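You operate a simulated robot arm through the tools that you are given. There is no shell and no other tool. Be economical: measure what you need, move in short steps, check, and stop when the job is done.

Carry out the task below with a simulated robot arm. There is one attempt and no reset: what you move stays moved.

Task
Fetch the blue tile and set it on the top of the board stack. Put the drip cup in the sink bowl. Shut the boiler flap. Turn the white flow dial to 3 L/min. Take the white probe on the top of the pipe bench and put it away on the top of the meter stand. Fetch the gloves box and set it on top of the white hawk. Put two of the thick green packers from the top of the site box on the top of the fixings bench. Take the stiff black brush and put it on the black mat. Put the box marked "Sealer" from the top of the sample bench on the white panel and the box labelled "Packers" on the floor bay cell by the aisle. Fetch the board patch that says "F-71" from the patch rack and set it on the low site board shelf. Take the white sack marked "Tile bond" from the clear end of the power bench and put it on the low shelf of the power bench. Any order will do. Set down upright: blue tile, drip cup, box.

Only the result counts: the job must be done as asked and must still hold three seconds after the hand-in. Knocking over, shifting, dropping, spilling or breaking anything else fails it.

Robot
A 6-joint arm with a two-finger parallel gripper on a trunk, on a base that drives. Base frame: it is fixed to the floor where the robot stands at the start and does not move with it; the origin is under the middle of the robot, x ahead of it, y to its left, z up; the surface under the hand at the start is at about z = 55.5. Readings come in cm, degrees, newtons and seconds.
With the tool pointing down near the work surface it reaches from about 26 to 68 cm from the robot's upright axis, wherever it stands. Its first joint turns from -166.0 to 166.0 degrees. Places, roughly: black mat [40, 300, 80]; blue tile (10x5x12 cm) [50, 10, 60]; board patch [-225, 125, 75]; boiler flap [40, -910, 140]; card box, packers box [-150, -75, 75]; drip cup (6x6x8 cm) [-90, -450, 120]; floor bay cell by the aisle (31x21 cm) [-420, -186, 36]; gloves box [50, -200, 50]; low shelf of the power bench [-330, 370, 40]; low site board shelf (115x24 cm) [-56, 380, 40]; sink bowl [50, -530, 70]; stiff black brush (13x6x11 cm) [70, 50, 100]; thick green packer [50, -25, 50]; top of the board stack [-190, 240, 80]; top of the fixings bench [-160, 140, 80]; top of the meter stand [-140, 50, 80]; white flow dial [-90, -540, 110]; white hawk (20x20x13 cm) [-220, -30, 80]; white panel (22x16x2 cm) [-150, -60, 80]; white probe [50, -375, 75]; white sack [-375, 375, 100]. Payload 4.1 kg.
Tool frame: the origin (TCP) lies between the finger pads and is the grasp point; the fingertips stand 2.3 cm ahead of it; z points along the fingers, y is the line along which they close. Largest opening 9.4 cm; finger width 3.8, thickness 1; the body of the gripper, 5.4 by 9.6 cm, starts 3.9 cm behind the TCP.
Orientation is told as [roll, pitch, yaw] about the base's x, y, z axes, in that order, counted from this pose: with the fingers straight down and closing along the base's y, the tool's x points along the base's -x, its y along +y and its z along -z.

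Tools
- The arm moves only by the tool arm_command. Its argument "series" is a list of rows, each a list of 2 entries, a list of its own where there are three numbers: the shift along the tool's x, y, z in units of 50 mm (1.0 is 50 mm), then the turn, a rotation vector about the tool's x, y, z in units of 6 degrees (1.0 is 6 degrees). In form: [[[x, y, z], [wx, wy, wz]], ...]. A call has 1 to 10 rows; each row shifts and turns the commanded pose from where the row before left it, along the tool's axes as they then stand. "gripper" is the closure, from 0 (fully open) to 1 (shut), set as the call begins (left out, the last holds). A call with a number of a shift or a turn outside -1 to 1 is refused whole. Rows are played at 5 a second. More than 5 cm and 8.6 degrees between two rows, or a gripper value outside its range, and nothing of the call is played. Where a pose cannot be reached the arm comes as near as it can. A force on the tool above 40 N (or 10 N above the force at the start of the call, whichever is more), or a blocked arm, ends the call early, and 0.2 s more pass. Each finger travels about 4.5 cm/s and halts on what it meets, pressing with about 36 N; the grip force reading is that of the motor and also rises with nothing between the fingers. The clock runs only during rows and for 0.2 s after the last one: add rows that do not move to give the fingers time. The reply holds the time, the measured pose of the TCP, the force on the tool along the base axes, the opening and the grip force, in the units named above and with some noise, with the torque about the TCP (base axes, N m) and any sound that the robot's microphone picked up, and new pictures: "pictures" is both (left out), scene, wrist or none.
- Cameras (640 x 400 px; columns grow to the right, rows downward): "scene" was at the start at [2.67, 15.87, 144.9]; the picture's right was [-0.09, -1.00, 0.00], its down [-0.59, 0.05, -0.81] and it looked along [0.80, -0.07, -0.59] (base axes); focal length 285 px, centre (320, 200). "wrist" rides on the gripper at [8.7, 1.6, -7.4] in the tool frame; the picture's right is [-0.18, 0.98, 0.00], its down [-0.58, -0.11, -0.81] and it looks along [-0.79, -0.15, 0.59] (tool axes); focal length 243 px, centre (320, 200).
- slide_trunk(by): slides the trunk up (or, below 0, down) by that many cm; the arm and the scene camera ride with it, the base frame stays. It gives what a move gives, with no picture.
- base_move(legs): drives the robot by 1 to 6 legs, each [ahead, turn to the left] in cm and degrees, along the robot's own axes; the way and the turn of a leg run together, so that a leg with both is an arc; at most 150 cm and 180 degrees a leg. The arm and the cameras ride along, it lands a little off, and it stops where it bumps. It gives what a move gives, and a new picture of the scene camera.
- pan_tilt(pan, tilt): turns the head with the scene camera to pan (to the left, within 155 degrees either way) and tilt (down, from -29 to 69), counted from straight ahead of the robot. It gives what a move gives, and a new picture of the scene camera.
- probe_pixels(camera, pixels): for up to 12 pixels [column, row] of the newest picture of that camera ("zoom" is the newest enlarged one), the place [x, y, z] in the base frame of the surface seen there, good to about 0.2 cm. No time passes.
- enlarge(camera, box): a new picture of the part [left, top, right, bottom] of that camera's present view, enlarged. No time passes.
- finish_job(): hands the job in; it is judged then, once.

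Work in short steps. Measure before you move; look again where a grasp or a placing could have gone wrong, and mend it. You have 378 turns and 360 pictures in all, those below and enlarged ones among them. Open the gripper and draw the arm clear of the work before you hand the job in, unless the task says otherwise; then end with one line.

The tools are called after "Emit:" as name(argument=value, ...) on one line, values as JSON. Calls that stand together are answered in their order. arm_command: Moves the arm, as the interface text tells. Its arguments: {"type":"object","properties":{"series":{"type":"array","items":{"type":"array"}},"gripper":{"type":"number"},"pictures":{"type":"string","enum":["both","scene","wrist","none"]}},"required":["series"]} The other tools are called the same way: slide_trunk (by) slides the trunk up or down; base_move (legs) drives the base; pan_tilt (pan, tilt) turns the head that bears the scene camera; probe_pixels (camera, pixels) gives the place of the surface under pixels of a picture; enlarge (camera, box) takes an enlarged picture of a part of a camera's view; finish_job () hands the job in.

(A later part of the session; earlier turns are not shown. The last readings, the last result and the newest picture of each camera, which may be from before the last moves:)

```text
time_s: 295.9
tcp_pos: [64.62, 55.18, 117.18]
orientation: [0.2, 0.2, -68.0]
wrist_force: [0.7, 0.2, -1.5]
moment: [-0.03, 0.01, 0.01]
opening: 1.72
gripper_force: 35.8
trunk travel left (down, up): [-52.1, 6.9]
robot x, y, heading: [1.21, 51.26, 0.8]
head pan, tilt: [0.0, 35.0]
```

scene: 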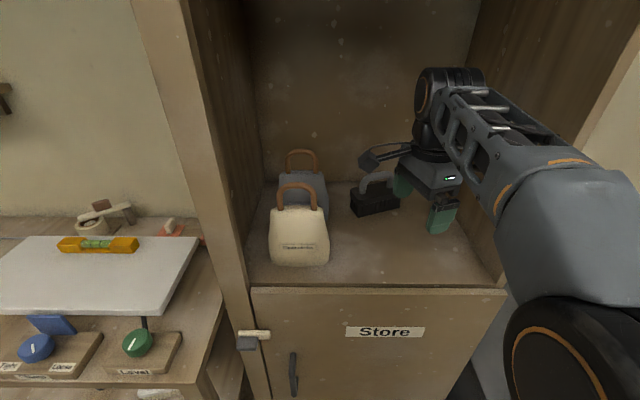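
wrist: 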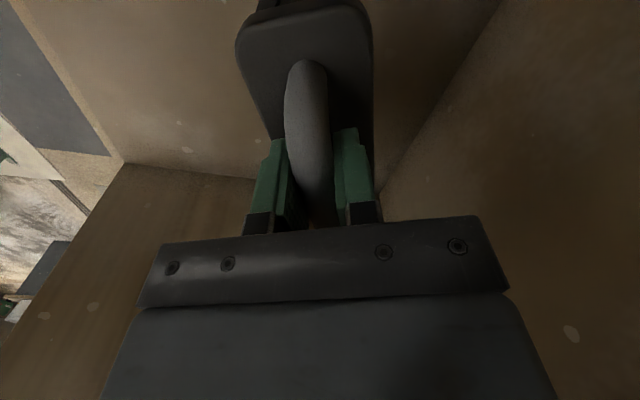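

Brush held. I shift right 4 cm, and back out 45 cm.

Emit:
arm_command(series=[[[-0.74, -0.3, 0], [0, 0, 0]]], pictures="none")

Emit:
base_move(legs=[[-38, 0]])

```text
time_s: 296.3
tcp_pos: [64.5, 51.15, 117.1]
orientation: [0.2, 0.2, -68.0]
wrist_force: [0.3, -0.1, -1.7]
moment: [0.01, -0.01, 0.01]
opening: 1.69
gripper_force: 35.8
trunk travel left (down, up): [-52.1, 6.9]
robot x, y, heading: [1.29, 51.37, 0.7]
head pan, tilt: [0.0, 35.0]
```

```text
time_s: 298.7
tcp_pos: [26.6, 50.67, 117.27]
orientation: [0.3, 0.2, -68.0]
wrist_force: [-0.2, -0.5, -0.6]
moment: [0.02, -0.03, 0.01]
opening: 1.73
gripper_force: 35.7
trunk travel left (down, up): [-52.1, 6.9]
robot x, y, heading: [-36.92, 50.3, 0.6]
head pan, tilt: [0.0, 35.0]
```

scene: 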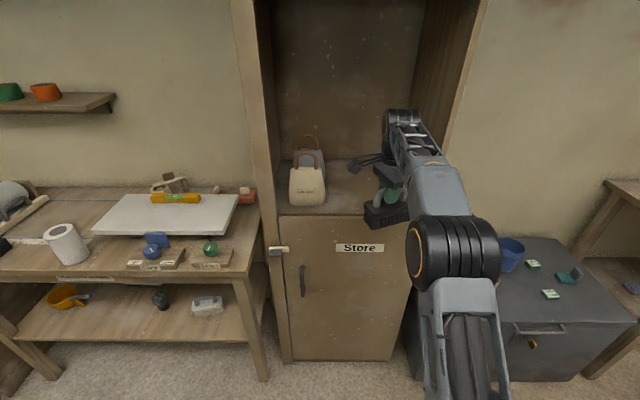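

I retract the arm and drive to the mat bench at y≈297.

Emit:
arm_command(series=[[[0.375, -0.92, 0], [0, 0, 0]], [[0.375, -0.92, 0], [0, 0, 0]], [[0.375, -0.92, 0], [0, 0, 0]], [[0.375, -0.92, 0], [0, 0, 0]], [[0.375, -0.92, 0], [0, 0, 0]]], pictures="none")

Emit:
base_move(legs=[[0, 88.5], [150, 0], [96, 0], [0, -89]])

```text
time_s: 299.9
tcp_pos: [1.56, 50.79, 117.35]
orientation: [0.2, 0.1, -68.1]
wrist_force: [-0.8, -0.1, -2.7]
moment: [0.03, 0.02, 0.02]
opening: 1.73
gripper_force: 36.1
trunk travel left (down, up): [-52.1, 6.9]
robot x, y, heading: [-36.88, 50.98, 0.3]
head pan, tilt: [0.0, 35.0]
```

```text
time_s: 319.7
tcp_pos: [-2.56, 300.09, 117.3]
orientation: [0.3, 0.2, -67.3]
wrist_force: [-0.1, 0.3, -1.0]
moment: [0.03, 0.02, 0.02]
opening: 1.72
gripper_force: 36.0
trunk travel left (down, up): [-52.1, 6.9]
robot x, y, heading: [-41.32, 299.47, 1.4]
head pan, tilt: [0.0, 35.0]
```

scene: 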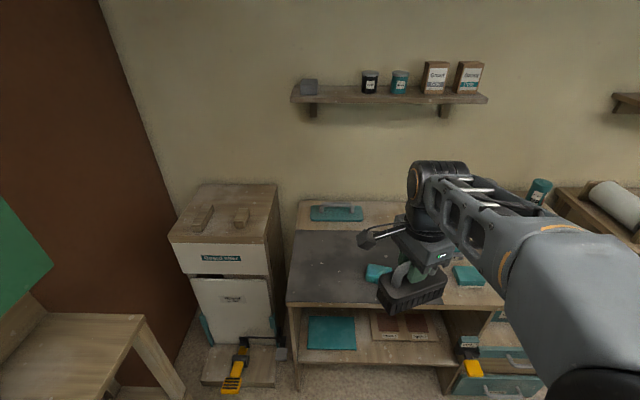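

I probe the mat and the cloth on it.

Emit:
enlarge(camera="scene", box=[270, 200, 510, 350])

Emit:
probe_pixels(camera="scene", pixels=[[300, 235], [290, 300], [340, 250], [330, 285], [345, 300], [366, 270], [375, 265], [295, 308], [340, 215], [370, 240]])

```text
2.67 times, centred on (390, 275) of scene
```

zoom: 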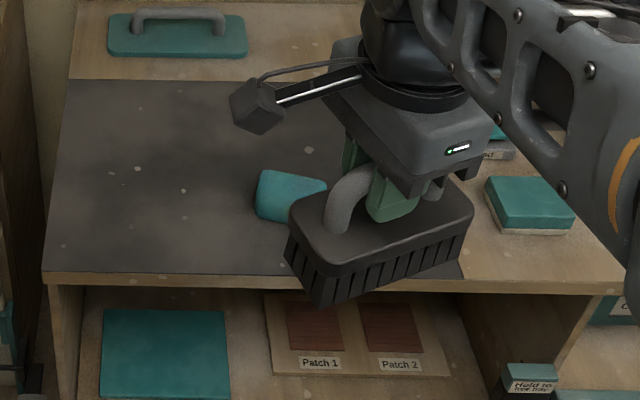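

```text
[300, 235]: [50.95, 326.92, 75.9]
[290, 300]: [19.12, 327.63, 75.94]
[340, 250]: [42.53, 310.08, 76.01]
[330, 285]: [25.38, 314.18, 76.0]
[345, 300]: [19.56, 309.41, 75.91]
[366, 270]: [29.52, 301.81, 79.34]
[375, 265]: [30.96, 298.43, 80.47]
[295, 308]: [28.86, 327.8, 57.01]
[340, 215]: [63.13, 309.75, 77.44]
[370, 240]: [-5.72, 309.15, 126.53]
```

Mat spans x 18–52, y ~285–329, z 76. I advance the base 20 cm and then move over (34, 316).

Emit:
base_move(legs=[[20, 0]])

Emit:
arm_command(series=[[[0.42, 0.76, 0], [0, 0, 0]], [[0.42, 0.76, 0], [0, 0, 0]], [[0.42, 0.76, 0], [0, 0, 0]], [[0.42, 0.76, 0], [0, 0, 0]], [[0.42, 0.76, 0], [0, 0, 0]], [[0, 0, 1], [0, 0, 0]], [[0, 0, 1], [0, 0, 0]], [[0, 0, 1], [0, 0, 0]]], pictures="scene")

```text
time_s: 321.3
tcp_pos: [17.35, 300.94, 117.32]
orientation: [0.1, 0.3, -67.0]
wrist_force: [1.3, 0.6, -2.0]
moment: [-0.01, -0.02, 0.01]
opening: 1.72
gripper_force: 36.0
trunk travel left (down, up): [-52.1, 6.9]
robot x, y, heading: [-20.87, 300.06, 1.9]
head pan, tilt: [0.0, 35.0]
```

scene: 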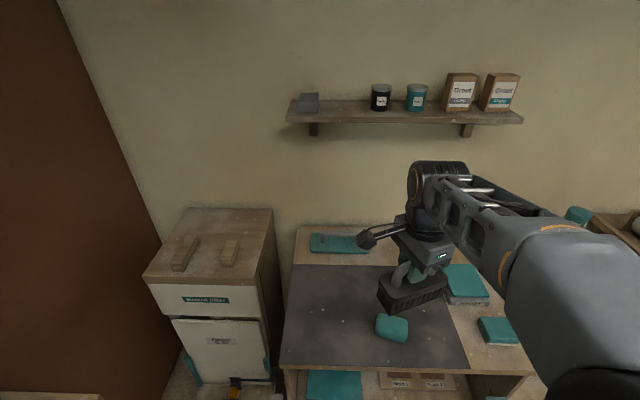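

```text
time_s: 323.1
tcp_pos: [30.52, 318.06, 102.41]
orientation: [0.2, 0.2, -67.0]
wrist_force: [-0.5, 0.6, -1.7]
moment: [-0.06, -0.03, 0.04]
opening: 1.71
gripper_force: 36.0
trunk travel left (down, up): [-52.1, 6.9]
robot x, y, heading: [-21.19, 299.81, 2.1]
head pan, tilt: [0.0, 35.0]
```

scene: 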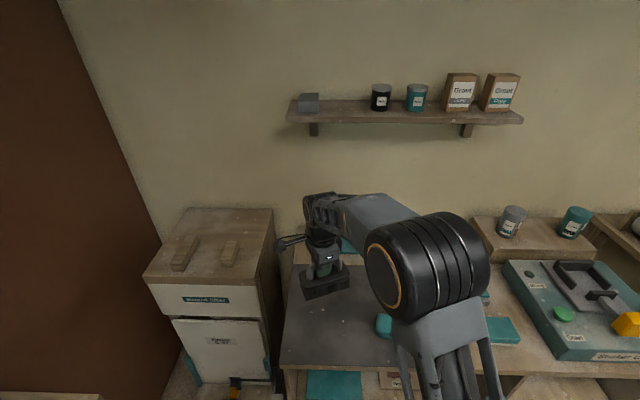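

Over the mat. I lower to just above and touch down gently.

Emit:
arm_command(series=[[[0, 0, 1], [0, 0, 0]], [[0, 0, 1], [0, 0, 0]], [[0, 0, 1], [0, 0, 0]], [[0, 0, 0.34], [0, 0, 0]], [[0, 0, 0.05], [0, 0, 0]], [[0, 0, 0.04], [0, 0, 0]]], pictures="none")

```text
time_s: 324.5
tcp_pos: [30.7, 318.14, 85.28]
orientation: [0.3, 0.0, -67.0]
wrist_force: [-0.1, -0.1, 3.3]
moment: [-0.35, 0.01, -0.07]
opening: 1.7
gripper_force: 36.0
trunk travel left (down, up): [-52.1, 6.9]
robot x, y, heading: [-21.23, 300.2, 2.1]
head pan, tilt: [0.0, 35.0]
```

Touching. I release and rise.

Emit:
arm_command(series=[[[0, 0, 0.02], [0, 0, 0]], [[0, 0, 0], [0, 0, 0]], [[0, 0, 0], [0, 0, 0]], [[0, 0, 0], [0, 0, 0]], [[0, 0, -1], [0, 0, 0]], [[0, 0, -1], [0, 0, 0]], [[0, 0, -1], [0, 0, 0]], [[0, 0, -1], [0, 0, 0]], [[0, 0, -1], [0, 0, 0]]], gripper=0.2, pictures="scene")

```text
time_s: 326.5
tcp_pos: [30.62, 317.65, 110.27]
orientation: [0.3, 0.1, -67.0]
wrist_force: [-0.4, 0.4, 0.4]
moment: [-0.02, -0.01, 0.04]
opening: 7.52
gripper_force: 0.0
trunk travel left (down, up): [-52.1, 6.9]
robot x, y, heading: [-21.44, 300.21, 1.9]
head pan, tilt: [0.0, 35.0]
```

scene: 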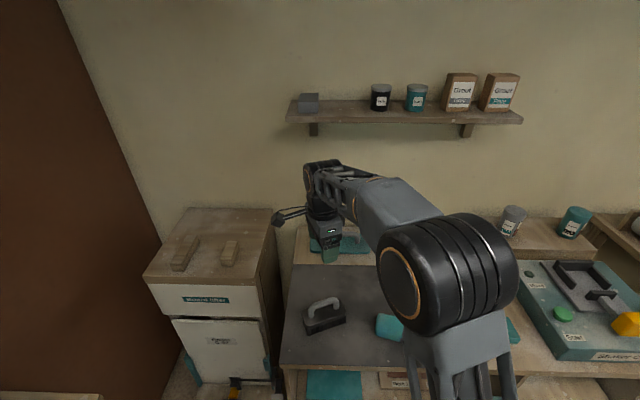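

Brush stands on the mat. I retract and drive back to the site box for the packers.

Emit:
arm_command(series=[[[0.391, -0.92, 0], [0, 0, 0]], [[0.391, -0.92, 0], [0, 0, 0]], [[0.391, -0.92, 0], [0, 0, 0]], [[-0.2, -0.92, 0], [0, 0, 0]], [[-0.5, -0.8, 0], [0, 0, 0]]], gripper=0, pictures="none")

Emit:
base_move(legs=[[-15, 0], [0, -90], [150, 0], [150, 0], [12, 0], [0, 88]])

Emit:
pan_tilt(pan=0, tilt=45)

```text
time_s: 327.7
tcp_pos: [9.09, 311.37, 110.1]
orientation: [0.2, 0.3, -66.9]
wrist_force: [0.2, -0.1, -1.0]
moment: [0.01, 0.02, -0.01]
opening: 9.42
gripper_force: 0.2
trunk travel left (down, up): [-52.1, 6.9]
robot x, y, heading: [-21.49, 300.22, 1.8]
head pan, tilt: [0.0, 35.0]
```

```text
time_s: 351.6
tcp_pos: [8.59, -0.95, 110.15]
orientation: [0.3, 0.1, -66.6]
wrist_force: [0.2, 0.1, -0.5]
moment: [-0.01, 0.0, 0.0]
opening: 9.39
gripper_force: 0.0
trunk travel left (down, up): [-52.1, 6.9]
robot x, y, heading: [-21.73, -12.51, 2.1]
head pan, tilt: [0.0, 35.0]
```

scene: 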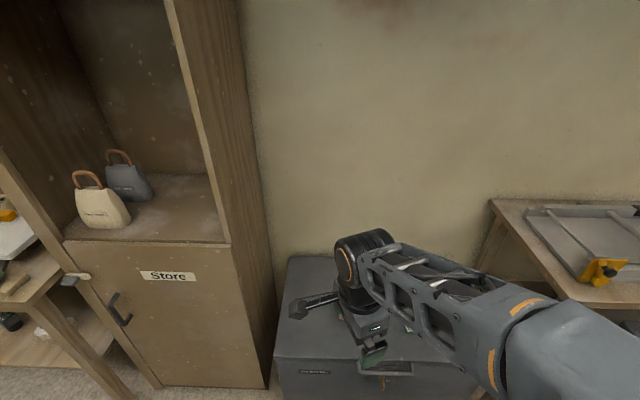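

```text
time_s: 352.3
tcp_pos: [8.56, -0.98, 110.14]
orientation: [0.2, 0.2, -66.7]
wrist_force: [-0.6, 0.1, 0.5]
moment: [0.01, -0.01, 0.01]
opening: 9.41
gripper_force: 0.1
trunk travel left (down, up): [-52.1, 6.9]
robot x, y, heading: [-21.86, -12.18, 2.5]
head pan, tilt: [0.0, 45.0]
```

scene: 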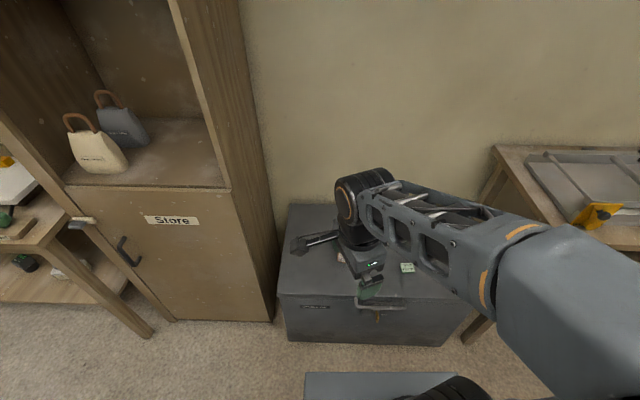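

I advance the base to x≈0 and position above the 20 mm packer at (60, −2).

Emit:
base_move(legs=[[0, -2.3], [20, 0]])

Emit:
arm_command(series=[[[0, 0, 1], [0, 0, 1]], [[0, 0, 1], [0, 0, 1]], [[0, 0, 1], [0, 0, 1]], [[0, 0, 0.6], [0, 0, 1]], [[0, 0, 0.5], [0, 0, 1]], [[0, 0.95, 0], [0, 0, 0]], [[0, 0.95, 0], [0, 0, 0]], [[0, 0.95, 0], [0, 0, 0]], [[0, 0.95, 0], [0, 0, 0]], [[0, 0.95, 0], [0, 0, 0]]], pictures="both")

```text
time_s: 354.3
tcp_pos: [29.76, -2.21, 110.13]
orientation: [0.1, 0.2, -68.9]
wrist_force: [0.8, 0.2, 0.9]
moment: [-0.03, 0.01, 0.0]
opening: 9.4
gripper_force: 0.1
trunk travel left (down, up): [-52.1, 6.9]
robot x, y, heading: [-1.38, -12.49, -0.4]
head pan, tilt: [0.0, 45.0]
```

scene: 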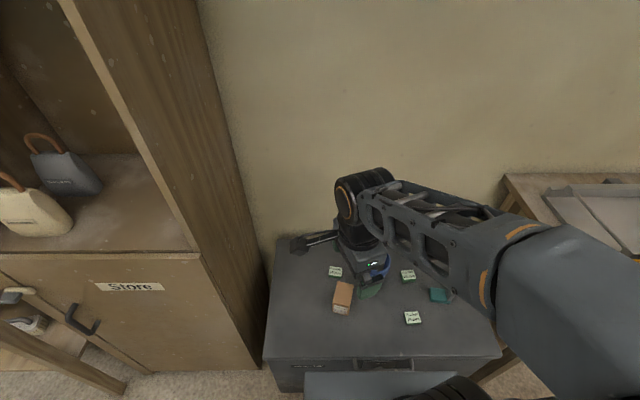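

```text
time_s: 356.5
tcp_pos: [53.07, -6.09, 89.62]
orientation: [0.2, 0.2, -99.1]
wrist_force: [0.1, -0.2, -0.1]
moment: [-0.04, 0.01, 0.03]
opening: 9.38
gripper_force: 0.1
trunk travel left (down, up): [-52.1, 6.9]
robot x, y, heading: [-0.95, -12.3, -0.2]
head pan, tilt: [0.0, 45.0]
```

scene: 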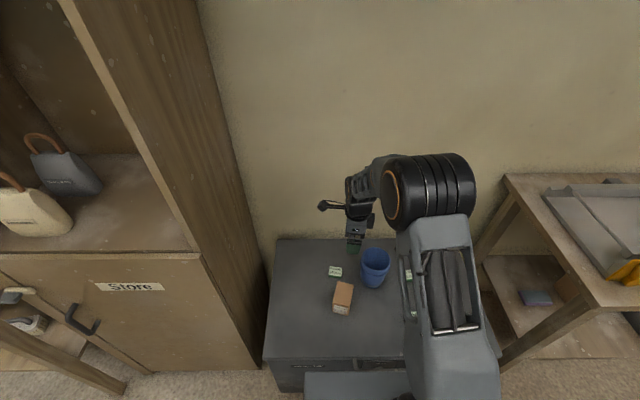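
wrist: 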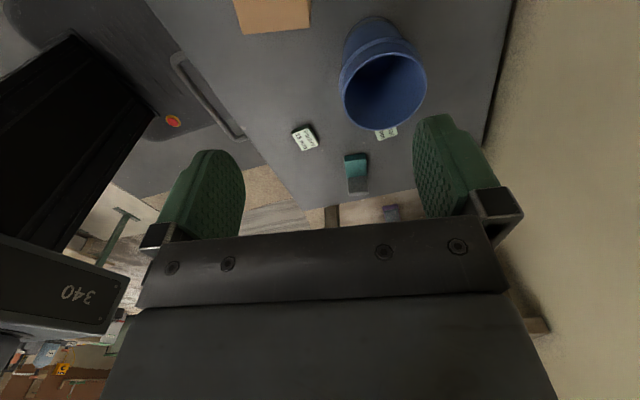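

I zoom at the packer at scene (335,271) to measure its edges.

Emit:
enlarge(camera="scene", box=[310, 240, 430, 320])

```text
5.00 times, centred on (370, 280) of scene
```

zoom: 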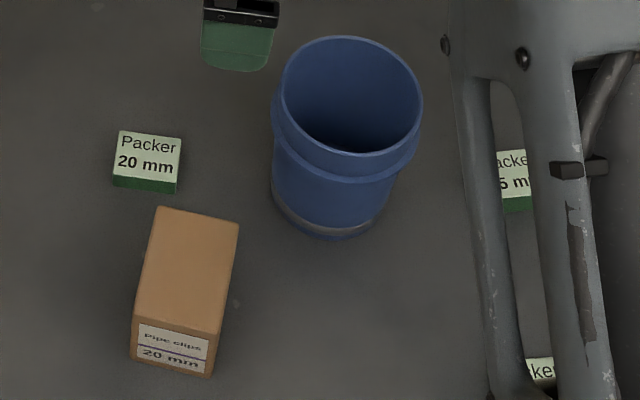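

Emit:
probe_pixels(camera="zoom", pixels=[[120, 134], [180, 140], [115, 174], [176, 182], [148, 157], [165, 210], [235, 226], [275, 150], [145, 190]])

Emit:
slide_trunk(by=-12)

```text
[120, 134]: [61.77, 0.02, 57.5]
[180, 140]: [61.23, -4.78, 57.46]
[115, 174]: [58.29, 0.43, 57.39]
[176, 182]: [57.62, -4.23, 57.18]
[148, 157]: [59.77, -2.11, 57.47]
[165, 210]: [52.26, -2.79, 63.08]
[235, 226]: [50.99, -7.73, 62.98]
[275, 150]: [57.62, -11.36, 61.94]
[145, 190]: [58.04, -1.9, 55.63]
```

```text
time_s: 358.0
tcp_pos: [53.19, -6.21, 77.72]
orientation: [0.2, 0.3, -99.1]
wrist_force: [0.4, 0.7, 0.7]
moment: [0.03, 0.01, -0.01]
opening: 9.4
gripper_force: 0.0
trunk travel left (down, up): [-40.1, 18.9]
robot x, y, heading: [-0.88, -12.71, -0.1]
head pan, tilt: [0.0, 45.0]
```

Packer centre (59.8, −2.15). I align above it and descend to z≈62 first.

Emit:
arm_command(series=[[[0.5, 0.585, 0], [0, 0, 0]], [[0.5, 0.585, 0], [0, 0, 0]], [[0, 0, 0.8], [0, 0, 0]], [[0, 0, 0.8], [0, 0, 0]], [[0, 0, 0.8], [0, 0, 0]], [[0, 0, 0.7], [0, 0, 0]]], gripper=0.25, pictures="wrist")

```text
time_s: 359.4
tcp_pos: [59.57, -2.18, 62.22]
orientation: [0.2, 0.2, -98.9]
wrist_force: [0.3, -0.4, 0.4]
moment: [0.02, 0.0, 0.0]
opening: 7.05
gripper_force: 0.1
trunk travel left (down, up): [-40.1, 18.9]
robot x, y, heading: [-1.16, -12.68, -0.3]
head pan, tilt: [0.0, 45.0]
```

wrist: 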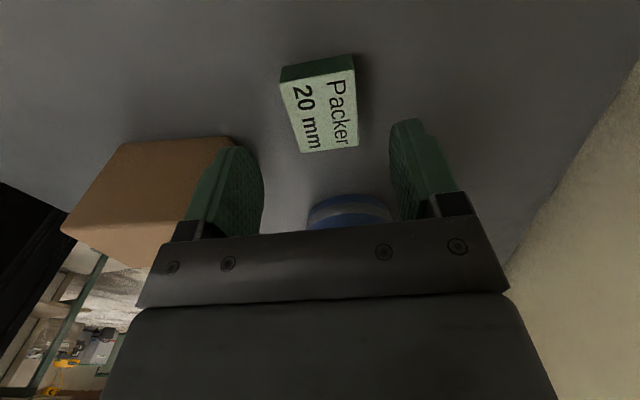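

Aligned. I descend 3.9 cm, close and lift.

Emit:
arm_command(series=[[[0, 0, 0.5], [0, 0, 0]], [[0, 0, 0.28], [0, 0, 0]]], pictures="none")

Emit:
arm_command(series=[[[0, 0, 0], [0, 0, 0]], [[0, 0, 0], [0, 0, 0]], [[0, 0, 0], [0, 0, 0]], [[0, 0, 0], [0, 0, 0]], [[0, 0, -0.5], [0, 0, 0]], [[0, 0, -1], [0, 0, 0]], [[0, 0, -1], [0, 0, 0]], [[0, 0, -1], [0, 0, 0]], [[0, 0, -1], [0, 0, 0]], [[0, 0, -1], [0, 0, 0]]], gripper=1, pictures="wrist")

```text
time_s: 360.0
tcp_pos: [59.59, -1.99, 58.41]
orientation: [0.1, 0.4, -99.0]
wrist_force: [-0.6, -0.4, 0.3]
moment: [-0.01, 0.01, -0.01]
opening: 7.05
gripper_force: 0.0
trunk travel left (down, up): [-40.1, 18.9]
robot x, y, heading: [-1.41, -12.72, -0.3]
head pan, tilt: [0.0, 45.0]
```

```text
time_s: 362.2
tcp_pos: [59.8, -2.21, 85.94]
orientation: [0.1, 0.2, -99.0]
wrist_force: [0.7, -0.2, 0.0]
moment: [-0.02, 0.03, 0.02]
opening: 3.89
gripper_force: 35.8
trunk travel left (down, up): [-40.1, 18.9]
robot x, y, heading: [-1.37, -12.71, -0.1]
head pan, tilt: [0.0, 45.0]
```

wrist: 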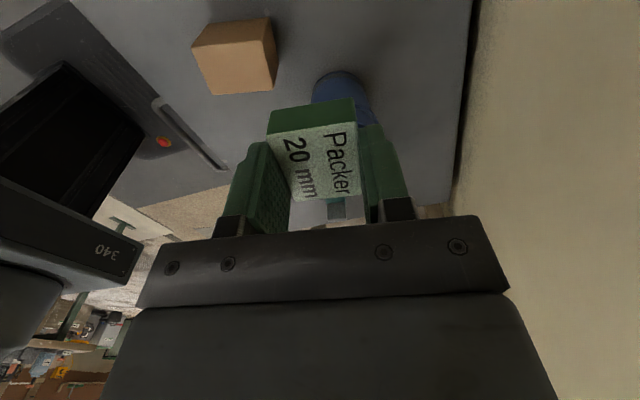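

20 mm packer held. I retract and drive to the fixings bench (around (−70,140), facing −x).

Emit:
arm_command(series=[[[-0.158, -0.97, 0], [0, 0, 0]], [[-0.158, -0.97, 0], [0, 0, 0]], [[-0.158, -0.97, 0], [0, 0, 0]], [[-0.158, -0.97, 0], [0, 0, 0]], [[-0.158, -0.97, 0], [0, 0, 0]], [[0, 0, -1], [0, 0, 0]], [[0, 0, -1], [0, 0, 0]], [[0, 0, -1], [0, 0, 0]], [[0, 0, -1], [0, 0, 0]]], pictures="none")

Emit:
base_move(legs=[[-35, 0], [0, 101], [150, 0], [5, 0], [0, 79]])

Emit:
pan_tilt(pan=0, tilt=35)

```text
time_s: 364.2
tcp_pos: [35.08, -2.39, 105.84]
orientation: [0.2, 0.3, -98.9]
wrist_force: [-0.6, 0.4, 0.0]
moment: [-0.01, 0.01, 0.01]
opening: 3.88
gripper_force: 36.2
trunk travel left (down, up): [-40.1, 18.9]
robot x, y, heading: [-1.22, -12.4, 0.1]
head pan, tilt: [0.0, 45.0]
```

```text
time_s: 381.5
tcp_pos: [-100.31, 129.81, 105.86]
orientation: [0.1, 0.3, 77.9]
wrist_force: [0.0, 0.4, -1.3]
moment: [0.0, -0.01, 0.01]
opening: 3.85
gripper_force: 36.3
trunk travel left (down, up): [-40.1, 18.9]
robot x, y, heading: [-63.42, 137.82, 176.9]
head pan, tilt: [0.0, 45.0]
```

scene: 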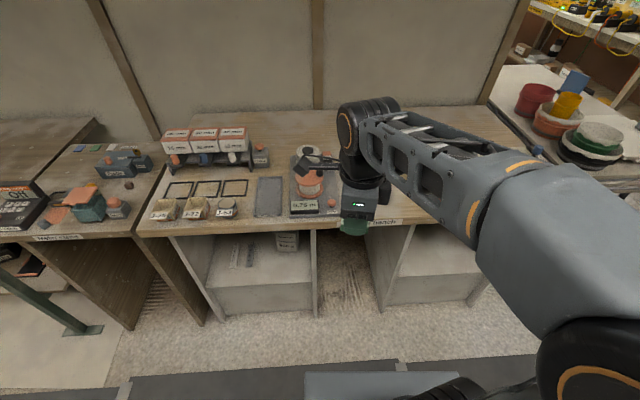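

```text
time_s: 382.3
tcp_pos: [-100.33, 129.76, 105.91]
orientation: [0.2, 0.3, 77.9]
wrist_force: [-0.2, -0.1, -0.4]
moment: [-0.01, 0.03, -0.02]
opening: 3.88
gripper_force: 36.0
trunk travel left (down, up): [-40.1, 18.9]
robot x, y, heading: [-63.7, 138.18, 176.7]
head pan, tilt: [0.0, 35.0]
```

scene: 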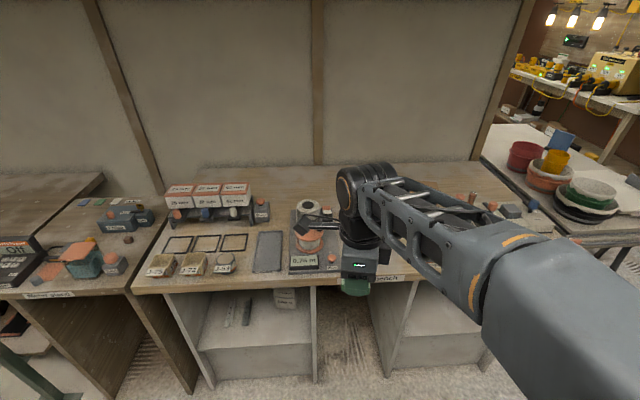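

I probe free bench spots around here, including between the reel and the arm.

Emit:
probe_pixels(camera="scene", pixels=[[280, 185], [320, 185], [310, 275], [335, 285], [400, 262], [270, 265], [240, 185], [330, 215], [300, 205], [160, 200], [385, 280]])

Emit:
pan_tilt(pan=-45, tilt=30)

```text
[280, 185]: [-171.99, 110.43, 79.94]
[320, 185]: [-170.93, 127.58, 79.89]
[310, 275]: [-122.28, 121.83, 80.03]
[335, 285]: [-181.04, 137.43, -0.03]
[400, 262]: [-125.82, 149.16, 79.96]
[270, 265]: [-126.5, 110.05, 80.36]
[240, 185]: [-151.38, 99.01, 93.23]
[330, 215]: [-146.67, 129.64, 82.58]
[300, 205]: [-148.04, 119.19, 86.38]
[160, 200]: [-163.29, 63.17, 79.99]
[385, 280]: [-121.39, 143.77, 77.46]
```

```text
time_s: 383.4
tcp_pos: [-100.33, 129.81, 105.88]
orientation: [0.1, 0.3, 78.0]
wrist_force: [1.2, 1.2, -0.1]
moment: [0.0, -0.04, -0.03]
opening: 3.87
gripper_force: 35.9
trunk travel left (down, up): [-40.1, 18.9]
robot x, y, heading: [-63.88, 137.97, 176.6]
head pan, tilt: [-45.0, 30.0]
```

scene: 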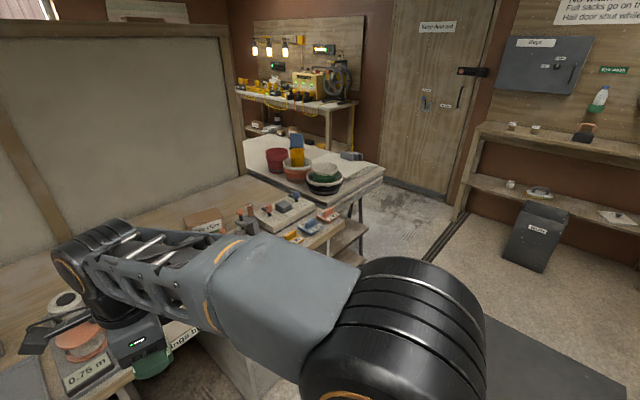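

Bench top is z=80. I advance 12 cm and move the packer above roughly (−137, 147), then check beneath.

Emit:
base_move(legs=[[12, 0]])

Emit:
arm_command(series=[[[-0.313, 0.797, 0], [0, 0, 0]], [[-0.313, 0.797, 0], [0, 0, 0]], [[-0.313, 0.797, 0], [0, 0, 0]], [[-0.313, 0.797, 0], [0, 0, 0]], [[-0.313, 0.797, 0], [0, 0, 0]], [[-0.313, 0.797, 0], [0, 0, 0]], [[-0.313, 0.797, 0], [0, 0, 0]]], pictures="wrist")

Emit:
pan_tilt(pan=-20, tilt=42)

```text
time_s: 384.6
tcp_pos: [-112.51, 130.32, 105.8]
orientation: [0.1, 0.3, 78.0]
wrist_force: [-0.3, 0.7, 0.3]
moment: [-0.01, 0.06, -0.04]
opening: 3.86
gripper_force: 35.5
trunk travel left (down, up): [-40.1, 18.9]
robot x, y, heading: [-75.99, 138.8, 177.1]
head pan, tilt: [-45.0, 30.0]
```

scene: 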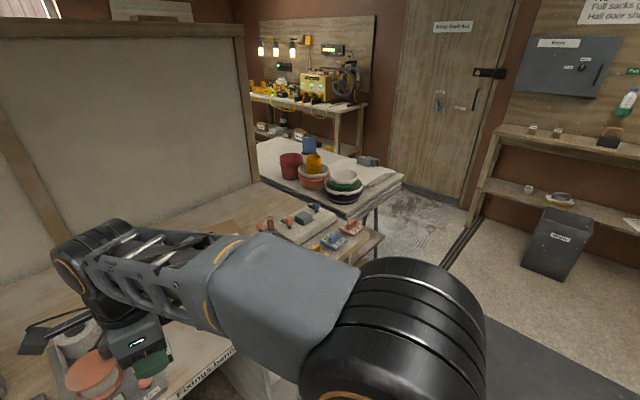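

```text
time_s: 386.2
tcp_pos: [-137.68, 147.08, 105.85]
orientation: [0.0, 0.3, 78.0]
wrist_force: [0.0, 0.0, -0.9]
moment: [0.01, -0.01, 0.01]
opening: 3.88
gripper_force: 35.4
trunk travel left (down, up): [-40.1, 18.9]
robot x, y, heading: [-75.53, 138.74, 177.0]
head pan, tilt: [-45.0, 30.0]
```

wrist: 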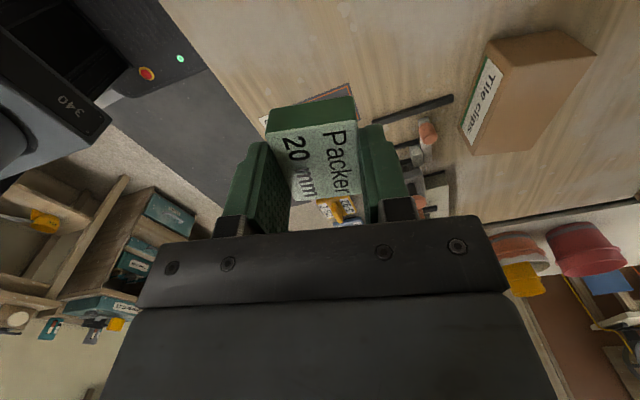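

```text
time_s: 387.1
tcp_pos: [-137.69, 146.96, 105.95]
orientation: [0.1, 0.3, 78.0]
wrist_force: [0.2, -0.4, -0.4]
moment: [0.01, -0.03, -0.01]
opening: 3.86
gripper_force: 36.1
trunk travel left (down, up): [-40.1, 18.9]
robot x, y, heading: [-75.74, 138.64, 177.0]
head pan, tilt: [-20.0, 42.0]
```

scene: 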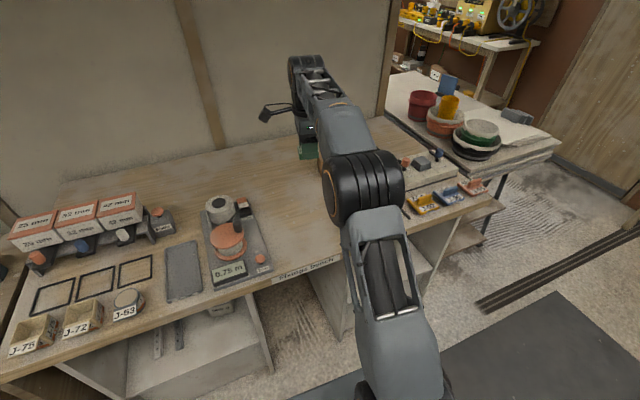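

Emit:
probe_pixels(camera="scene", pixels=[[285, 240], [300, 210], [270, 180], [270, 262], [255, 205], [310, 255], [290, 170]])

Emit:
probe_pixels(camera="wrist", pixels=[[340, 90], [300, 100], [420, 108], [230, 50], [350, 40]])

```text
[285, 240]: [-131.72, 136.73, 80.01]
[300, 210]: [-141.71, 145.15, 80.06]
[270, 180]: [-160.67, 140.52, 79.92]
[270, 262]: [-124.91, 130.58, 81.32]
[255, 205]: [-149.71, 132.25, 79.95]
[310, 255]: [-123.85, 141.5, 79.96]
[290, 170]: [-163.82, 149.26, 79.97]
```

```text
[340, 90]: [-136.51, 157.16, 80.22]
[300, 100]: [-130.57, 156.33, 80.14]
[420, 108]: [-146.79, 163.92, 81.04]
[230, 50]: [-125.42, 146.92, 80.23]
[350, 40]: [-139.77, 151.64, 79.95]
```

The spot at (−137.7, 147) is bare bench (mat starts y≈155, tray ends y≈131). I lower the packer there.

Emit:
arm_command(series=[[[0, 0, 1], [0, 0, 0]], [[0, 0, 1], [0, 0, 0]], [[0, 0, 1], [0, 0, 0]], [[0, 0, 1], [0, 0, 0]], [[0, 0, 0.5], [0, 0, 0]], [[0, 0, 0.06], [0, 0, 0]], [[0, 0, 0.04], [0, 0, 0]]], pictures="none")

```text
time_s: 388.7
tcp_pos: [-137.64, 146.83, 82.79]
orientation: [0.1, 0.3, 78.0]
wrist_force: [0.3, 0.5, 1.8]
moment: [0.01, -0.01, 0.01]
opening: 3.87
gripper_force: 36.5
trunk travel left (down, up): [-40.1, 18.9]
robot x, y, heading: [-75.84, 138.53, 176.7]
head pan, tilt: [-20.0, 42.0]
```

Touching. Release and rise.

Emit:
arm_command(series=[[[0, 0, 0], [0, 0, 0]], [[0, 0, 0], [0, 0, 0]], [[0, 0, 0], [0, 0, 0]], [[0, 0, -1], [0, 0, 0]], [[0, 0, -1], [0, 0, 0]], [[0, 0, -1], [0, 0, 0]], [[0, 0, -1], [0, 0, 0]], [[0, 0, -1], [0, 0, 0]]], gripper=0.3, pictures="wrist")

```text
time_s: 390.5
tcp_pos: [-137.81, 147.06, 108.0]
orientation: [0.0, 0.3, 78.1]
wrist_force: [0.2, -0.4, -0.7]
moment: [-0.03, -0.01, 0.01]
opening: 6.58
gripper_force: 0.1
trunk travel left (down, up): [-40.1, 18.9]
robot x, y, heading: [-75.83, 138.73, 177.0]
head pan, tilt: [-20.0, 42.0]
```

wrist: 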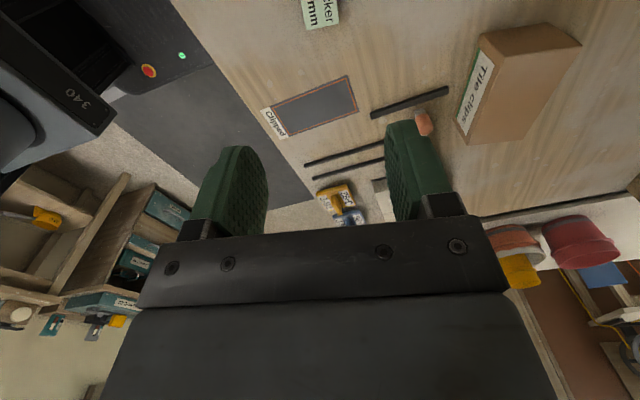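

20 mm packer set down. I retract and return for the 25 mm one.

Emit:
arm_command(series=[[[-0.208, -0.96, 0], [0, 0, 0]], [[-0.208, -0.96, 0], [0, 0, 0]], [[-0.208, -0.96, 0], [0, 0, 0]], [[-0.208, -0.96, 0], [0, 0, 0]], [[-0.208, -0.96, 0], [0, 0, 0]]], gripper=0.1, pictures="none")

Emit:
base_move(legs=[[-15, 0], [0, 104.2], [150, 0], [12, 0], [0, 78.5], [28, 0]])

Emit:
pan_tilt(pan=-10, tilt=50)

```text
time_s: 391.7
tcp_pos: [-113.09, 147.0, 107.92]
orientation: [0.2, 0.3, 78.0]
wrist_force: [0.3, -1.1, -0.1]
moment: [-0.01, -0.03, -0.02]
opening: 8.45
gripper_force: 0.0
trunk travel left (down, up): [-40.1, 18.9]
robot x, y, heading: [-75.67, 138.56, 176.7]
head pan, tilt: [-20.0, 42.0]
```

```text
time_s: 410.2
tcp_pos: [34.76, -28.36, 107.89]
orientation: [0.1, 0.3, -101.1]
wrist_force: [-1.2, -0.1, -1.2]
moment: [0.0, -0.02, -0.01]
opening: 8.44
gripper_force: 0.1
trunk travel left (down, up): [-40.1, 18.9]
robot x, y, heading: [-2.87, -20.58, -2.3]
head pan, tilt: [-20.0, 42.0]
```

scene: 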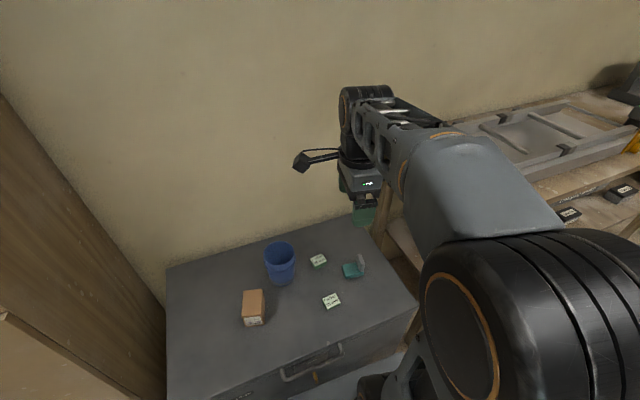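

```text
time_s: 410.9
tcp_pos: [34.72, -28.39, 107.77]
orientation: [0.2, 0.2, -101.1]
wrist_force: [-0.4, -0.4, -0.2]
moment: [-0.02, -0.01, -0.01]
opening: 8.45
gripper_force: 0.0
trunk travel left (down, up): [-40.1, 18.9]
robot x, y, heading: [-2.34, -20.68, -2.3]
head pan, tilt: [-10.0, 50.0]
```

scene: 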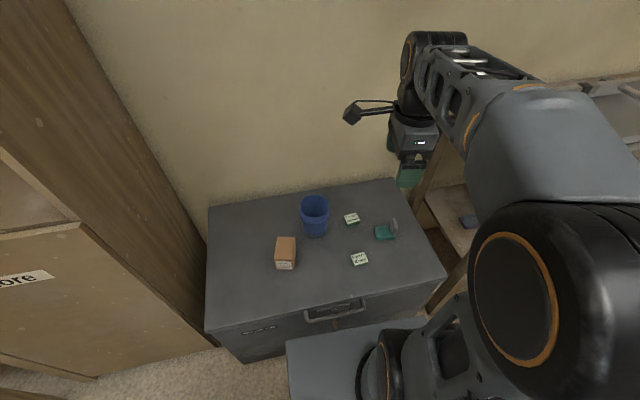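

Emit:
enlarge(camera="scene", box=[290, 190, 410, 270])

```text
5.00 times, centred on (350, 230) of scene
```

zoom: 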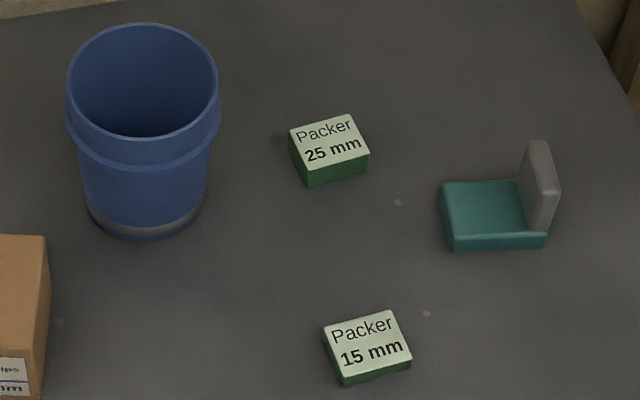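

Clear view of the 25 mm packer; I probe its top corners.

Emit:
probe_pixels(camera="zoom", pixels=[[292, 131], [350, 116], [368, 152], [308, 170], [329, 142], [450, 200], [195, 120]])

```text
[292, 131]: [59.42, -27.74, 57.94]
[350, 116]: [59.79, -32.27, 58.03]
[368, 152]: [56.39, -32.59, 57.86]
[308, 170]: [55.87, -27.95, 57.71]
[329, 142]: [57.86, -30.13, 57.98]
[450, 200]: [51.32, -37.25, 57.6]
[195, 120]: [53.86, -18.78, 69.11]
```

Centre (57.9, −30.15). Because the cup is close, I'll close along y (yaw ≈ +5) so the camera stays toward the robot; rotating +106°.

Emit:
arm_command(series=[[[0, 0, 0], [0, 0, -1]], [[0, 0, 0], [0, 0, -1]], [[0, 0, 0], [0, 0, -1]], [[0, 0, 0], [0, 0, -1]], [[0, 0, 0], [0, 0, -1]], [[0, 0, 0], [0, 0, -1]], [[0, 0, 0], [0, 0, -1]], [[0, 0, 0], [0, 0, -1]], [[0, 0, 0], [0, 0, -1]]], gripper=0.2, pictures="none")

Emit:
arm_command(series=[[[0, 0, 0], [0, 0, -1]], [[0, 0, 0], [0, 0, -1]], [[0, 0, 0], [0, 0, -1]], [[0, 0, 0], [0, 0, -1]], [[0, 0, 0], [0, 0, -1]], [[0, 0, 0], [0, 0, -1]], [[0, 0, 0], [0, 0, -1]], [[0, 0, 0], [0, 0, -1]], [[0, 0, 0], [0, 0, -0.7]]], pictures="none")

```text
time_s: 412.9
tcp_pos: [34.7, -28.28, 107.72]
orientation: [0.4, 0.1, -46.9]
wrist_force: [0.0, 0.0, 0.1]
moment: [-0.01, 0.0, 0.0]
opening: 7.53
gripper_force: 0.0
trunk travel left (down, up): [-40.1, 18.9]
robot x, y, heading: [-2.69, -20.42, -2.1]
head pan, tilt: [-10.0, 50.0]
```

```text
time_s: 414.9
tcp_pos: [34.63, -28.27, 107.9]
orientation: [0.2, -0.2, 5.3]
wrist_force: [-0.7, -0.1, 0.2]
moment: [0.01, 0.0, -0.02]
opening: 7.51
gripper_force: 0.1
trunk travel left (down, up): [-40.1, 18.9]
robot x, y, heading: [-2.59, -20.38, -2.4]
head pan, tilt: [-10.0, 50.0]
```

Emit:
arm_command(series=[[[-0.92, -0.162, 0], [0, 0, 0]], [[-0.92, -0.162, 0], [0, 0, 0]], [[-0.92, -0.162, 0], [0, 0, 0]], [[0, 0, 1], [0, 0, 0]], [[0, 0, 1], [0, 0, 0]], [[0, 0, 1], [0, 0, 0]], [[0, 0, 1], [0, 0, 0]], [[-0.92, -0.162, 0], [0, 0, 0]], [[-0.92, -0.162, 0], [0, 0, 0]], [[0, 0, 1], [0, 0, 0]]], pictures="none")

Emit:
arm_command(series=[[[0, 0, 1], [0, 0, 0]], [[0, 0, 1], [0, 0, 0]], [[0, 0, 1], [0, 0, 0]], [[0, 0, 0.4], [0, 0, 0]]], pictures="wrist")

```text
time_s: 417.1
tcp_pos: [58.25, -30.08, 82.99]
orientation: [0.2, -0.3, 5.2]
wrist_force: [0.7, -0.3, 0.1]
moment: [-0.02, 0.0, -0.03]
opening: 7.51
gripper_force: 0.1
trunk travel left (down, up): [-40.1, 18.9]
robot x, y, heading: [-2.79, -20.6, -2.1]
head pan, tilt: [-10.0, 50.0]
```

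```text
time_s: 418.1
tcp_pos: [58.31, -30.08, 66.06]
orientation: [0.2, -0.3, 5.2]
wrist_force: [-0.2, -0.2, -1.3]
moment: [0.03, -0.02, 0.01]
opening: 7.51
gripper_force: 0.0
trunk travel left (down, up): [-40.1, 18.9]
robot x, y, heading: [-2.44, -20.33, -2.0]
head pan, tilt: [-10.0, 50.0]
```

wrist: 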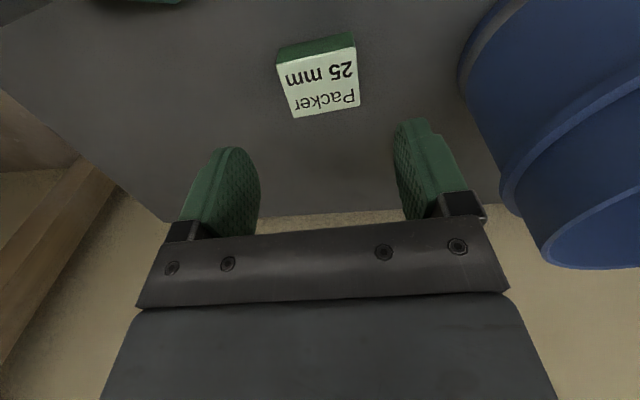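

Cup is near on the right; I bias 0.6 cm away, descend to z≈58.5, close and lift.

Emit:
arm_command(series=[[[0.05, -0.12, 0], [0, 0, 0]], [[0, 0, 0.6], [0, 0, 0]], [[0, 0, 0.6], [0, 0, 0]], [[0, 0, 0.31], [0, 0, 0]]], pictures="wrist")

```text
time_s: 419.1
tcp_pos: [58.11, -30.75, 58.27]
orientation: [0.2, -0.4, 5.3]
wrist_force: [-0.5, 0.3, 0.6]
moment: [0.01, -0.01, 0.0]
opening: 7.51
gripper_force: 0.1
trunk travel left (down, up): [-40.1, 18.9]
robot x, y, heading: [-2.76, -20.69, -2.5]
head pan, tilt: [-10.0, 50.0]
```

wrist: 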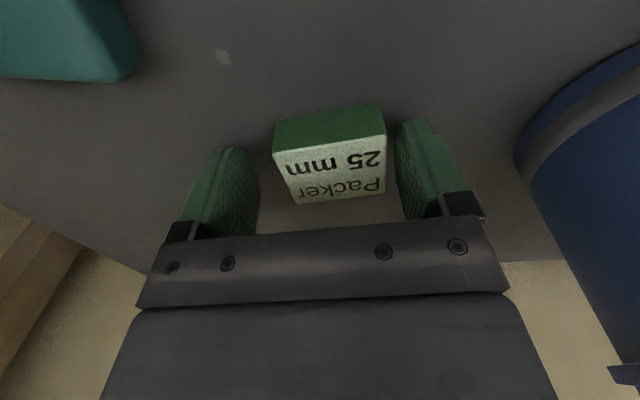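

Emit:
arm_command(series=[[[0, 0, 0], [0, 0, 0]], [[0, 0, 0], [0, 0, 0]], [[0, 0, 0], [0, 0, 0]], [[0, 0, 0], [0, 0, 0]], [[0, 0, -0.5], [0, 0, 0]], [[0, 0, -1], [0, 0, 0]], [[0, 0, -1], [0, 0, 0]], [[0, 0, -1], [0, 0, 0]], [[0, 0, -1], [0, 0, 0]], [[0, 0, -1], [0, 0, 0]]], gripper=1, pictures="none")

Emit:
arm_command(series=[[[1, 0, 0], [0, 0, 0]], [[1, 0, 0], [0, 0, 0]], [[1, 0, 0], [0, 0, 0]], [[1, 0, 0], [0, 0, 0]], [[1, 0, 0], [0, 0, 0]], [[0, 0, -1], [0, 0, 0]], [[0, 0, -1], [0, 0, 0]], [[0, 0, -1], [0, 0, 0]], [[0, 0, -1], [0, 0, 0]]], pictures="wrist")

```text
time_s: 421.3
tcp_pos: [57.95, -31.04, 85.98]
orientation: [0.3, -0.2, 5.2]
wrist_force: [0.7, 0.5, -0.8]
moment: [-0.01, 0.04, 0.04]
opening: 4.9
gripper_force: 35.7
trunk travel left (down, up): [-40.1, 18.9]
robot x, y, heading: [-2.59, -20.36, -2.1]
head pan, tilt: [-10.0, 50.0]
```

```text
time_s: 423.3
tcp_pos: [33.02, -33.03, 105.85]
orientation: [0.3, -0.1, 5.2]
wrist_force: [-1.2, 0.1, -0.1]
moment: [0.04, 0.0, -0.05]
opening: 4.9
gripper_force: 36.2
trunk travel left (down, up): [-40.1, 18.9]
robot x, y, heading: [-2.66, -20.49, -2.5]
head pan, tilt: [-10.0, 50.0]
```

wrist: 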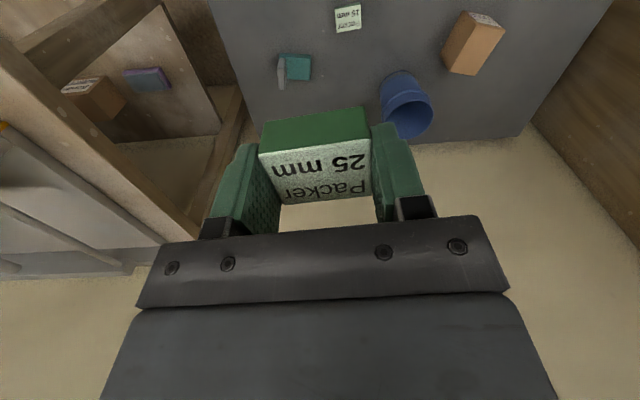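

25 mm packer held. I drive back to the fixings bench.

Emit:
base_move(legs=[[-30, 0], [0, 103.6], [150, 0], [8, 0], [0, 78.7], [10, 0]])

Emit:
pan_tilt(pan=-5, tilt=45)

```text
time_s: 441.5
tcp_pos: [-106.82, 146.29, 105.9]
orientation: [0.3, -0.3, -171.8]
wrist_force: [-0.3, 0.4, -1.0]
moment: [-0.02, -0.02, -0.02]
opening: 4.89
gripper_force: 36.1
trunk travel left (down, up): [-40.1, 18.9]
robot x, y, heading: [-70.39, 135.75, -179.3]
head pan, tilt: [-10.0, 50.0]
```

scene: 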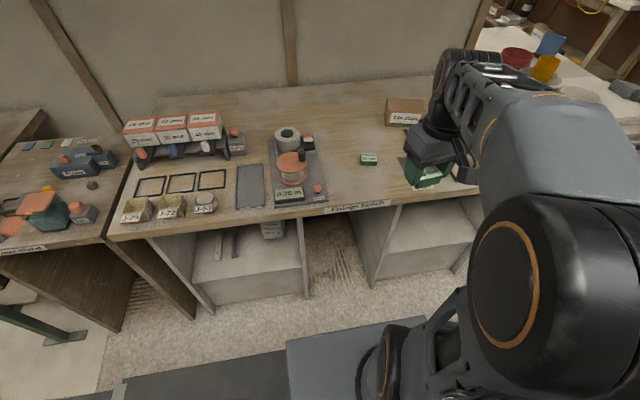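

```text
time_s: 442.1
tcp_pos: [-106.78, 146.31, 105.83]
orientation: [0.2, -0.1, -171.8]
wrist_force: [0.5, 0.3, 0.3]
moment: [-0.03, -0.01, -0.03]
opening: 4.91
gripper_force: 36.0
trunk travel left (down, up): [-40.1, 18.9]
robot x, y, heading: [-70.36, 135.62, -179.4]
head pan, tilt: [-5.0, 45.0]
```

scene: 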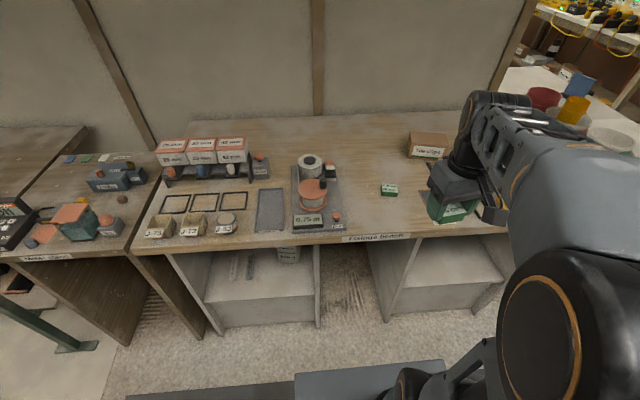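

Free spot at (−131, 139.5) beside the first packer. I move over and lower.

Emit:
arm_command(series=[[[-0.83, 0.109, 0], [0, 0, 0]], [[-0.83, 0.109, 0], [0, 0, 0]], [[-0.83, 0.109, 0], [0, 0, 0]], [[-0.83, 0.109, 0], [0, 0, 0]], [[-0.83, 0.109, 0], [0, 0, 0]], [[-0.83, 0.109, 0], [0, 0, 0]], [[0, 0, 1], [0, 0, 0]], [[0, 0, 1], [0, 0, 0]], [[0, 0, 1], [0, 0, 0]]], pictures="scene")

```text
time_s: 444.1
tcp_pos: [-131.06, 139.19, 90.98]
orientation: [0.2, -0.3, -171.7]
wrist_force: [1.2, -0.3, -0.2]
moment: [0.02, 0.0, -0.01]
opening: 4.92
gripper_force: 35.7
trunk travel left (down, up): [-40.1, 18.9]
robot x, y, heading: [-70.47, 135.78, -179.1]
head pan, tilt: [-5.0, 45.0]
```

scene: 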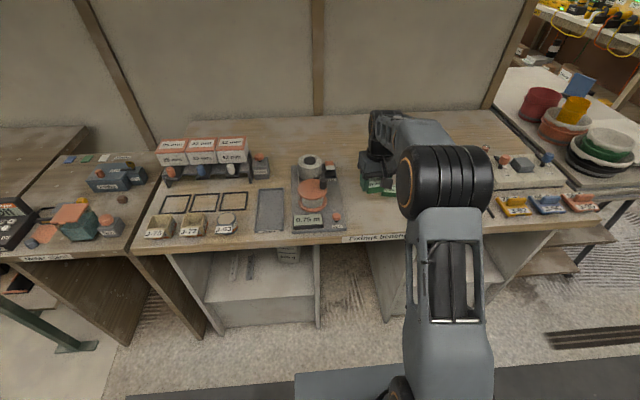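

Emit:
arm_command(series=[[[0, 0, 1], [0, 0, 0]], [[0, 0, 0.55], [0, 0, 0]], [[0, 0, 0.06], [0, 0, 0]], [[0, 0, 0.04], [0, 0, 0]]], pictures="none")

```text
time_s: 445.1
tcp_pos: [-131.15, 139.35, 82.83]
orientation: [0.3, -0.2, -171.8]
wrist_force: [-0.5, -0.8, 4.8]
moment: [0.1, 0.0, 0.01]
opening: 4.92
gripper_force: 35.6
trunk travel left (down, up): [-40.1, 18.9]
robot x, y, heading: [-70.54, 135.73, -179.2]
head pan, tilt: [-5.0, 45.0]
```

Emit:
arm_command(series=[[[0, 0, 0], [0, 0, 0]], [[0, 0, 0], [0, 0, 0]], [[0, 0, -1], [0, 0, 0]], [[0, 0, -1], [0, 0, 0]], [[0, 0, -1], [0, 0, 0]], [[0, 0, -1], [0, 0, 0]], [[0, 0, -1], [0, 0, 0]], [[1, 0, 0], [0, 0, 0]], [[1, 0, 0], [0, 0, 0]], [[1, 0, 0], [0, 0, 0]]], gripper=0.32, pictures="scene")

```text
time_s: 447.3
tcp_pos: [-115.97, 141.6, 107.7]
orientation: [0.3, -0.3, -171.9]
wrist_force: [0.3, -1.1, -0.2]
moment: [0.02, -0.02, -0.05]
opening: 6.38
gripper_force: 0.0
trunk travel left (down, up): [-40.1, 18.9]
robot x, y, heading: [-70.77, 135.72, -179.0]
head pan, tilt: [-5.0, 45.0]
```

scene: 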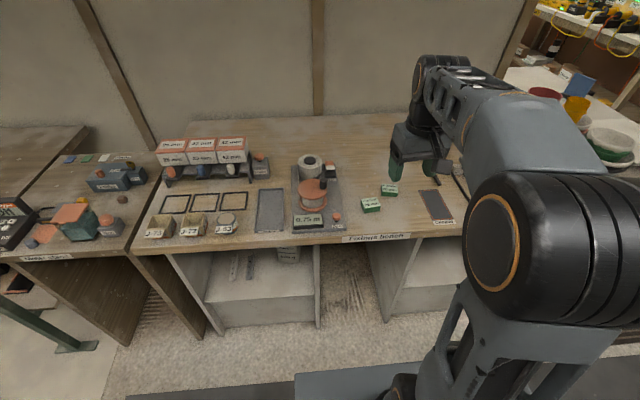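

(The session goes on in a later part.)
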